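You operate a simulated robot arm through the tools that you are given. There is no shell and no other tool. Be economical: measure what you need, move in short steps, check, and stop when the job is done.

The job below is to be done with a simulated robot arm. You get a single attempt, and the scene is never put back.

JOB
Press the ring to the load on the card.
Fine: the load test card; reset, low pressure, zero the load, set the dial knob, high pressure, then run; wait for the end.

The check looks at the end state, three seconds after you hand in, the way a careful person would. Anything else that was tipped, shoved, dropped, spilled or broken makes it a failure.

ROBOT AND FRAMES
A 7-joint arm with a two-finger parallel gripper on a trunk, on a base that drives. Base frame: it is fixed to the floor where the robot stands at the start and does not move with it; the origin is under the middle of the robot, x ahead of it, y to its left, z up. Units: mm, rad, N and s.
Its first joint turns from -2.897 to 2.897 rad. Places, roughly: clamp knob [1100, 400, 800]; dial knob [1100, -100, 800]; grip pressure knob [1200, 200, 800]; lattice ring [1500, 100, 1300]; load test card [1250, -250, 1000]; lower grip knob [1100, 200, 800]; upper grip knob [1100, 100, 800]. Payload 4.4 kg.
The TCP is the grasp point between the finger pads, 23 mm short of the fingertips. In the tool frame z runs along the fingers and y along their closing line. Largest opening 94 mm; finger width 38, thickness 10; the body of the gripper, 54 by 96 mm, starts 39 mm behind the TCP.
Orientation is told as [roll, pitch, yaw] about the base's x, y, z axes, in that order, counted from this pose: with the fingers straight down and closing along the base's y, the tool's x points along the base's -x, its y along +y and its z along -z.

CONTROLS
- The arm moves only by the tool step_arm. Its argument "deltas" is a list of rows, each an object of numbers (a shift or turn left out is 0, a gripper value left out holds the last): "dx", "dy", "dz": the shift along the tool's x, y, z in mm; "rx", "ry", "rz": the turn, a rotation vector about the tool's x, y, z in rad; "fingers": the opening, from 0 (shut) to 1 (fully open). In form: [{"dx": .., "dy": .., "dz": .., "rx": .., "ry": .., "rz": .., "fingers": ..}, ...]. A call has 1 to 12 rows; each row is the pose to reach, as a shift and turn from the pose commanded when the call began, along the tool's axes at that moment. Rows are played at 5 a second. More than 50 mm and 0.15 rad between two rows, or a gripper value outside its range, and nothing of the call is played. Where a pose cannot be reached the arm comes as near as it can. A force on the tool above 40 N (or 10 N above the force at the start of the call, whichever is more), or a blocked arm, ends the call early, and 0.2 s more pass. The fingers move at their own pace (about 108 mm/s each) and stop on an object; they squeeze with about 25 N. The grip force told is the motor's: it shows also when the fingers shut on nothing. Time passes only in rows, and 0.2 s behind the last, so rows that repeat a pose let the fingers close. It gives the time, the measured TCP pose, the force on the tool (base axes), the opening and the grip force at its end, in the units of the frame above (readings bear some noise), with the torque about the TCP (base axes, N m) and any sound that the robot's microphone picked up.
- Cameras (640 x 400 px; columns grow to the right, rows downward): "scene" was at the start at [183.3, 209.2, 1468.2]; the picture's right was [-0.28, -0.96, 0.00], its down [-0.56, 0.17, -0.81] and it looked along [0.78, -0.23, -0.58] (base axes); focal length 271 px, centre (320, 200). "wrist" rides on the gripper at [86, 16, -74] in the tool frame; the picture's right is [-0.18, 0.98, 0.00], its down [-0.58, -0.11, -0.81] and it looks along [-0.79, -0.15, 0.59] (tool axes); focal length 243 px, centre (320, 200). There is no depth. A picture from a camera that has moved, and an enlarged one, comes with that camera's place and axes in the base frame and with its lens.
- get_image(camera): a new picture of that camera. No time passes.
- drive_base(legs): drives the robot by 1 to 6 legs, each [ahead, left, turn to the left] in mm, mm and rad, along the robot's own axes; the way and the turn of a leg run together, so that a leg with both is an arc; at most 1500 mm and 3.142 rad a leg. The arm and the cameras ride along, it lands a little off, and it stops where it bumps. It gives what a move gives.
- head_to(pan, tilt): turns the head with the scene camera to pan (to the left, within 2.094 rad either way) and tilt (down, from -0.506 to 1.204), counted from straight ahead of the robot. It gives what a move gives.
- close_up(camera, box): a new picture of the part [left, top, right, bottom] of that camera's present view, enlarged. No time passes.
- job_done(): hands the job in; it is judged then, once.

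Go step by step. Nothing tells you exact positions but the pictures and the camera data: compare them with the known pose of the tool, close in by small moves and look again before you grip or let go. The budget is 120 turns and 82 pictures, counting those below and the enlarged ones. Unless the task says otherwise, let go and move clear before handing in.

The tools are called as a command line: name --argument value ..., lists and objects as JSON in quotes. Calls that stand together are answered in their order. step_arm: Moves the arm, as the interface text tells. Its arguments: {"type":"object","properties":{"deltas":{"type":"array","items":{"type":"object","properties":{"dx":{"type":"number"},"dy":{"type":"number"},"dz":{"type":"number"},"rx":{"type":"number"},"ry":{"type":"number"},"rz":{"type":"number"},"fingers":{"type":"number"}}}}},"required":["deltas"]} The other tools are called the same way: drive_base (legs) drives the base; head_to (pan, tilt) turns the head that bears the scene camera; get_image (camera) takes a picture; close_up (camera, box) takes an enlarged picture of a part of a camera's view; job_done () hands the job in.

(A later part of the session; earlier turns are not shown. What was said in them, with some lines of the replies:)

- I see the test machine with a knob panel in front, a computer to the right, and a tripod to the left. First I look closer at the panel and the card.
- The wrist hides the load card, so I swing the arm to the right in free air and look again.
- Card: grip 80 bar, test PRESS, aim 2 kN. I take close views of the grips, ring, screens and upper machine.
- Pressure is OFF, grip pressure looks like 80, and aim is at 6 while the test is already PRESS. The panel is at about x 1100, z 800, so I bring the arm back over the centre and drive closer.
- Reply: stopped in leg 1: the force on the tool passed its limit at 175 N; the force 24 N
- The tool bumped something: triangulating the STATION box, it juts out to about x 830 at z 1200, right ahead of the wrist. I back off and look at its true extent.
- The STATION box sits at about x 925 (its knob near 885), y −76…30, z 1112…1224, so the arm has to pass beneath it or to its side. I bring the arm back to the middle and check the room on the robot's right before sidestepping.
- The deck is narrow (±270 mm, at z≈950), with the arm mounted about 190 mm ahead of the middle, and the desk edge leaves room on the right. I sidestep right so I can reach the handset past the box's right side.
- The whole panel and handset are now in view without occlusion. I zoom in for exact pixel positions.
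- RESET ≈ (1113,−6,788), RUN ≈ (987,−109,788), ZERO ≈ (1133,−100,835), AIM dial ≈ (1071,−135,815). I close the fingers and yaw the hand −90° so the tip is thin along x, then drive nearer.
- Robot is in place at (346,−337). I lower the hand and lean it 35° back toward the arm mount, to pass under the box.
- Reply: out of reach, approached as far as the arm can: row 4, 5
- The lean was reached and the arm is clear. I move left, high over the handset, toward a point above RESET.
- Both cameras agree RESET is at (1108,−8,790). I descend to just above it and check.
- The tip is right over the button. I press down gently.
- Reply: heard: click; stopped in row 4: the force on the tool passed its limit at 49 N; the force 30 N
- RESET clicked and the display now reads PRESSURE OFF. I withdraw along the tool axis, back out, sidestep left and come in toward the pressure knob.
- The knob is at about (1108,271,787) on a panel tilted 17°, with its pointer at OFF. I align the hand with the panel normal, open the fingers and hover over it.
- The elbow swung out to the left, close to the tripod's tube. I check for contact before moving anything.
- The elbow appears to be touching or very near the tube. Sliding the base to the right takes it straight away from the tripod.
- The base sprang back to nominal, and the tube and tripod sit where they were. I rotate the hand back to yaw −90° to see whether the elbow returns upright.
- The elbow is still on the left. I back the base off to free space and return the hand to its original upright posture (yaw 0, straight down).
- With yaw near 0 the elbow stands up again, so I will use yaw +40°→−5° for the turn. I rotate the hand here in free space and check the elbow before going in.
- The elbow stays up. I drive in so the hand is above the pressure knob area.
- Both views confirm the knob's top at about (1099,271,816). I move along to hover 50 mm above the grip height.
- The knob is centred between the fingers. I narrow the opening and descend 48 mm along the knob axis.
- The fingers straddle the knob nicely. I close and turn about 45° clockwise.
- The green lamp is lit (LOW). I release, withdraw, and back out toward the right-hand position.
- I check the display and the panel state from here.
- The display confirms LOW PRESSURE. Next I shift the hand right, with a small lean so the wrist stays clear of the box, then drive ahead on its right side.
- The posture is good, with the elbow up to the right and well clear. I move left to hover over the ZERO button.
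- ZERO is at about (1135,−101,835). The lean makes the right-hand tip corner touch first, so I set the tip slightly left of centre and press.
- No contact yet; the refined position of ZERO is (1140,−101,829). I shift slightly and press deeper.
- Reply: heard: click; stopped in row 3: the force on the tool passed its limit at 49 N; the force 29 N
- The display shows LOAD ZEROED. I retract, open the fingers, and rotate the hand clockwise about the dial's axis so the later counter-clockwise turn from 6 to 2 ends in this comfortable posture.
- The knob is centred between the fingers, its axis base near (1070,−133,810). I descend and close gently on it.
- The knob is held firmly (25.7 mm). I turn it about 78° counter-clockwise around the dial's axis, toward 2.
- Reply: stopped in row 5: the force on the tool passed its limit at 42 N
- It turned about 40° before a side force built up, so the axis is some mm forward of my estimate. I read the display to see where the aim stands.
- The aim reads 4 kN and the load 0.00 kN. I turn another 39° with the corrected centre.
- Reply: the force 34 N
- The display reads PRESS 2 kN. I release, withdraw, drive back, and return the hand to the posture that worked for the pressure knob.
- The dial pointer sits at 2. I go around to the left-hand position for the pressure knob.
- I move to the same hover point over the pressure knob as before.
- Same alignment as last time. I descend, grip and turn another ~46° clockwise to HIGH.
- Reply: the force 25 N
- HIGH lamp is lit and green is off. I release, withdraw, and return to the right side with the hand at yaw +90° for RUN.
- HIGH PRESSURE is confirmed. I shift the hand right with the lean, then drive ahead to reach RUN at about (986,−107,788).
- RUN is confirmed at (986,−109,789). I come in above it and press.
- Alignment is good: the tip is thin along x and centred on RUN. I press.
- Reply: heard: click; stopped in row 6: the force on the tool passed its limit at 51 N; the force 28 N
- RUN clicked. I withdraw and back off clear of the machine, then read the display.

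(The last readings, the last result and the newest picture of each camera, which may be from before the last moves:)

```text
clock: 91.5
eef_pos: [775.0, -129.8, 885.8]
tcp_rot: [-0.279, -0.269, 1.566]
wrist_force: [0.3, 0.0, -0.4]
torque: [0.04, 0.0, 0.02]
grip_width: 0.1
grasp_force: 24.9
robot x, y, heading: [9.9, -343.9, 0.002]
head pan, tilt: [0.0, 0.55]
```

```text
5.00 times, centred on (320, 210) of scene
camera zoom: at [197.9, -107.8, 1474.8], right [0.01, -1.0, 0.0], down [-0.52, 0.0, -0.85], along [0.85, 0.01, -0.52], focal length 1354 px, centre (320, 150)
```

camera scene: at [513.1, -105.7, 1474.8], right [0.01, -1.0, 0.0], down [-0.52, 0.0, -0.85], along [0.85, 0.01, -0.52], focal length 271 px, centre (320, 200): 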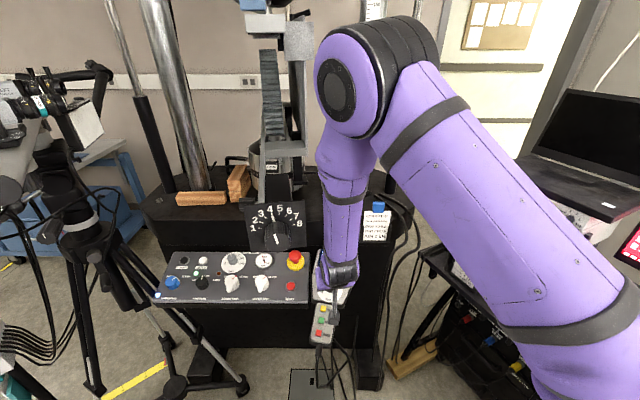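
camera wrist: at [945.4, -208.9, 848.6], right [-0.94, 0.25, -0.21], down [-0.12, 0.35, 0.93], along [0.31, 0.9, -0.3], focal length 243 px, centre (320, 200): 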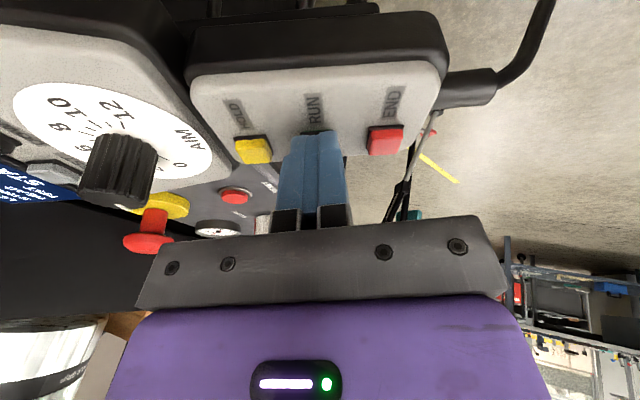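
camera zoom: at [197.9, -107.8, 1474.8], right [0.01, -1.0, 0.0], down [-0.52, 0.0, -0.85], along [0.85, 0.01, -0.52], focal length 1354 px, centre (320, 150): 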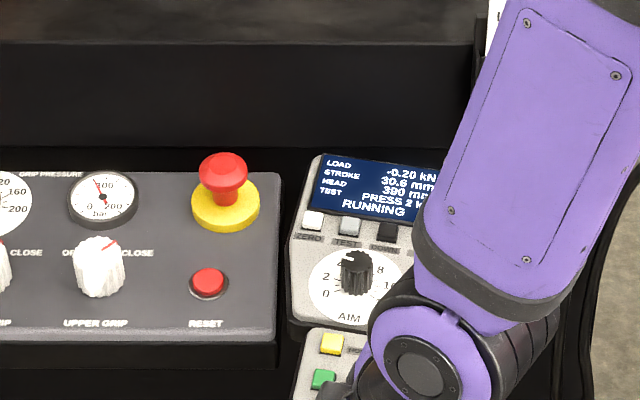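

It is running (−0.20 kN, stroke 30.6 mm) and the gauge shows about 80 bar. I wait in place.

step_arm --deltas '[{"dz": 0}, {"dz": 0}, {"dz": 0}, {"dz": 0}, {"dz": 0}, {"dz": 0}, {"dz": 0}, {"dz": 0}, {"dz": 0}, {"dz": 0}, {"dz": 0}, {"dz": 0}]'

step_arm --deltas '[{"dz": 0}, {"dz": 0}, {"dz": 0}, {"dz": 0}, {"dz": 0}, {"dz": 0}, {"dz": 0}, {"dz": 0}, {"dz": 0}, {"dz": 0}, {"dz": 0}, {"dz": 0}]'

step_arm --deltas '[{"dz": 0}, {"dz": 0}, {"dz": 0}, {"dz": 0}, {"dz": 0}, {"dz": 0}, {"dz": 0}, {"dz": 0}, {"dz": 0}, {"dz": 0}, {"dz": 0}, {"dz": 0}]'

close_up --camera "scene" --box '[270, 170, 370, 250]'

```text
clock: 94.1
eef_pos: [773.7, -130.0, 886.1]
tcp_rot: [-0.28, -0.267, 1.565]
wrist_force: [0.9, 0.4, -0.3]
torque: [-0.02, 0.03, 0.02]
grip_width: 0.2
grasp_force: 24.4
robot x, y, heading: [10.3, -342.6, 0.007]
head pan, tilt: [0.0, 0.55]
```

```text
clock: 96.7
eef_pos: [775.4, -129.8, 885.8]
tcp_rot: [-0.281, -0.268, 1.565]
wrist_force: [-0.8, -0.4, -0.4]
torque: [-0.02, 0.0, 0.0]
grip_width: 0.1
grasp_force: 25.2
robot x, y, heading: [11.9, -344.6, 0.01]
head pan, tilt: [0.0, 0.55]
```

```text
clock: 99.3
eef_pos: [774.8, -130.6, 885.9]
tcp_rot: [-0.28, -0.269, 1.567]
wrist_force: [0.1, 0.3, -0.2]
torque: [-0.03, -0.01, 0.02]
grip_width: 0.1
grasp_force: 25.3
robot x, y, heading: [9.0, -345.5, 0.009]
head pan, tilt: [0.0, 0.55]
```

```text
5.00 times, centred on (320, 210) of scene
camera zoom: at [198.0, -107.8, 1474.8], right [0.01, -1.0, 0.0], down [-0.52, 0.0, -0.85], along [0.85, 0.01, -0.52], focal length 1354 px, centre (320, 150)
```

zoom: 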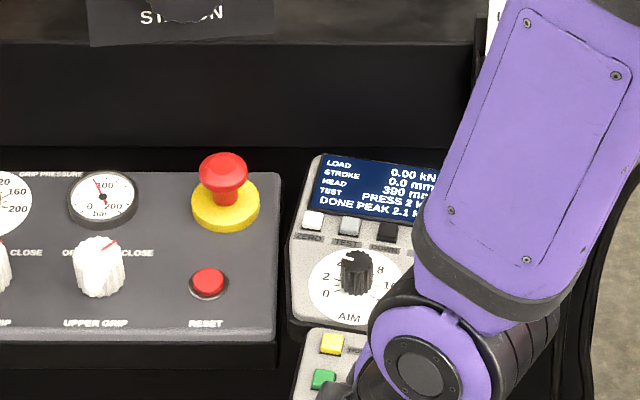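

The display shows DONE, PEAK 2.1 kN, with stroke and load back at zero. I take one overall look before handing in.

get_image --camera "scene"

```text
6 pictures are left
camera scene: at [198.0, -107.8, 1474.8], right [0.01, -1.0, 0.0], down [-0.52, 0.0, -0.85], along [0.85, 0.01, -0.52], focal length 271 px, centre (320, 200)
```

scene: 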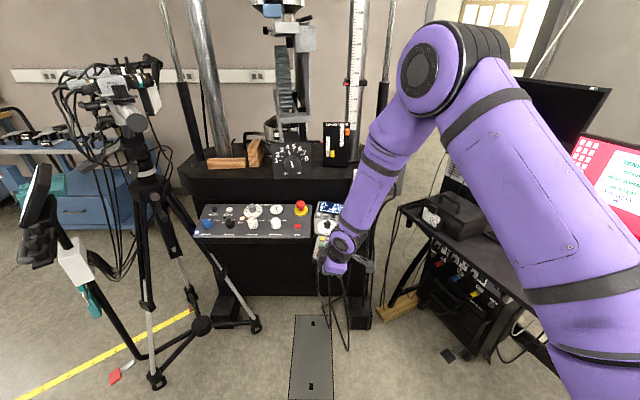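

The tripod, wooden blocks, card and handset all look in place, and the arm is clear of the machine. I hand in.

job_done

```text
The job is handed in.
```

I ran the load test in the order you gave. The display ended on DONE, PEAK 2.1 kN, against the card's 2 kN aim.

- **Settings:** the test was already on PRESS and the grip pressure knob already sat at about 80 bar, so I left both alone. The gauge read about 80 bar during the run.
- **Contacts:** the arm bumped the STATION box once early on, with a force of 175 N. Later its elbow touched, or nearly touched, the tripod's camera tube. In the later pictures neither looks moved, and the STATION pointer still looks to be at 4.
- **End state:** load and stroke are back at zero. The arm has let go and is clear of the machine, and pressure is still on HIGH.
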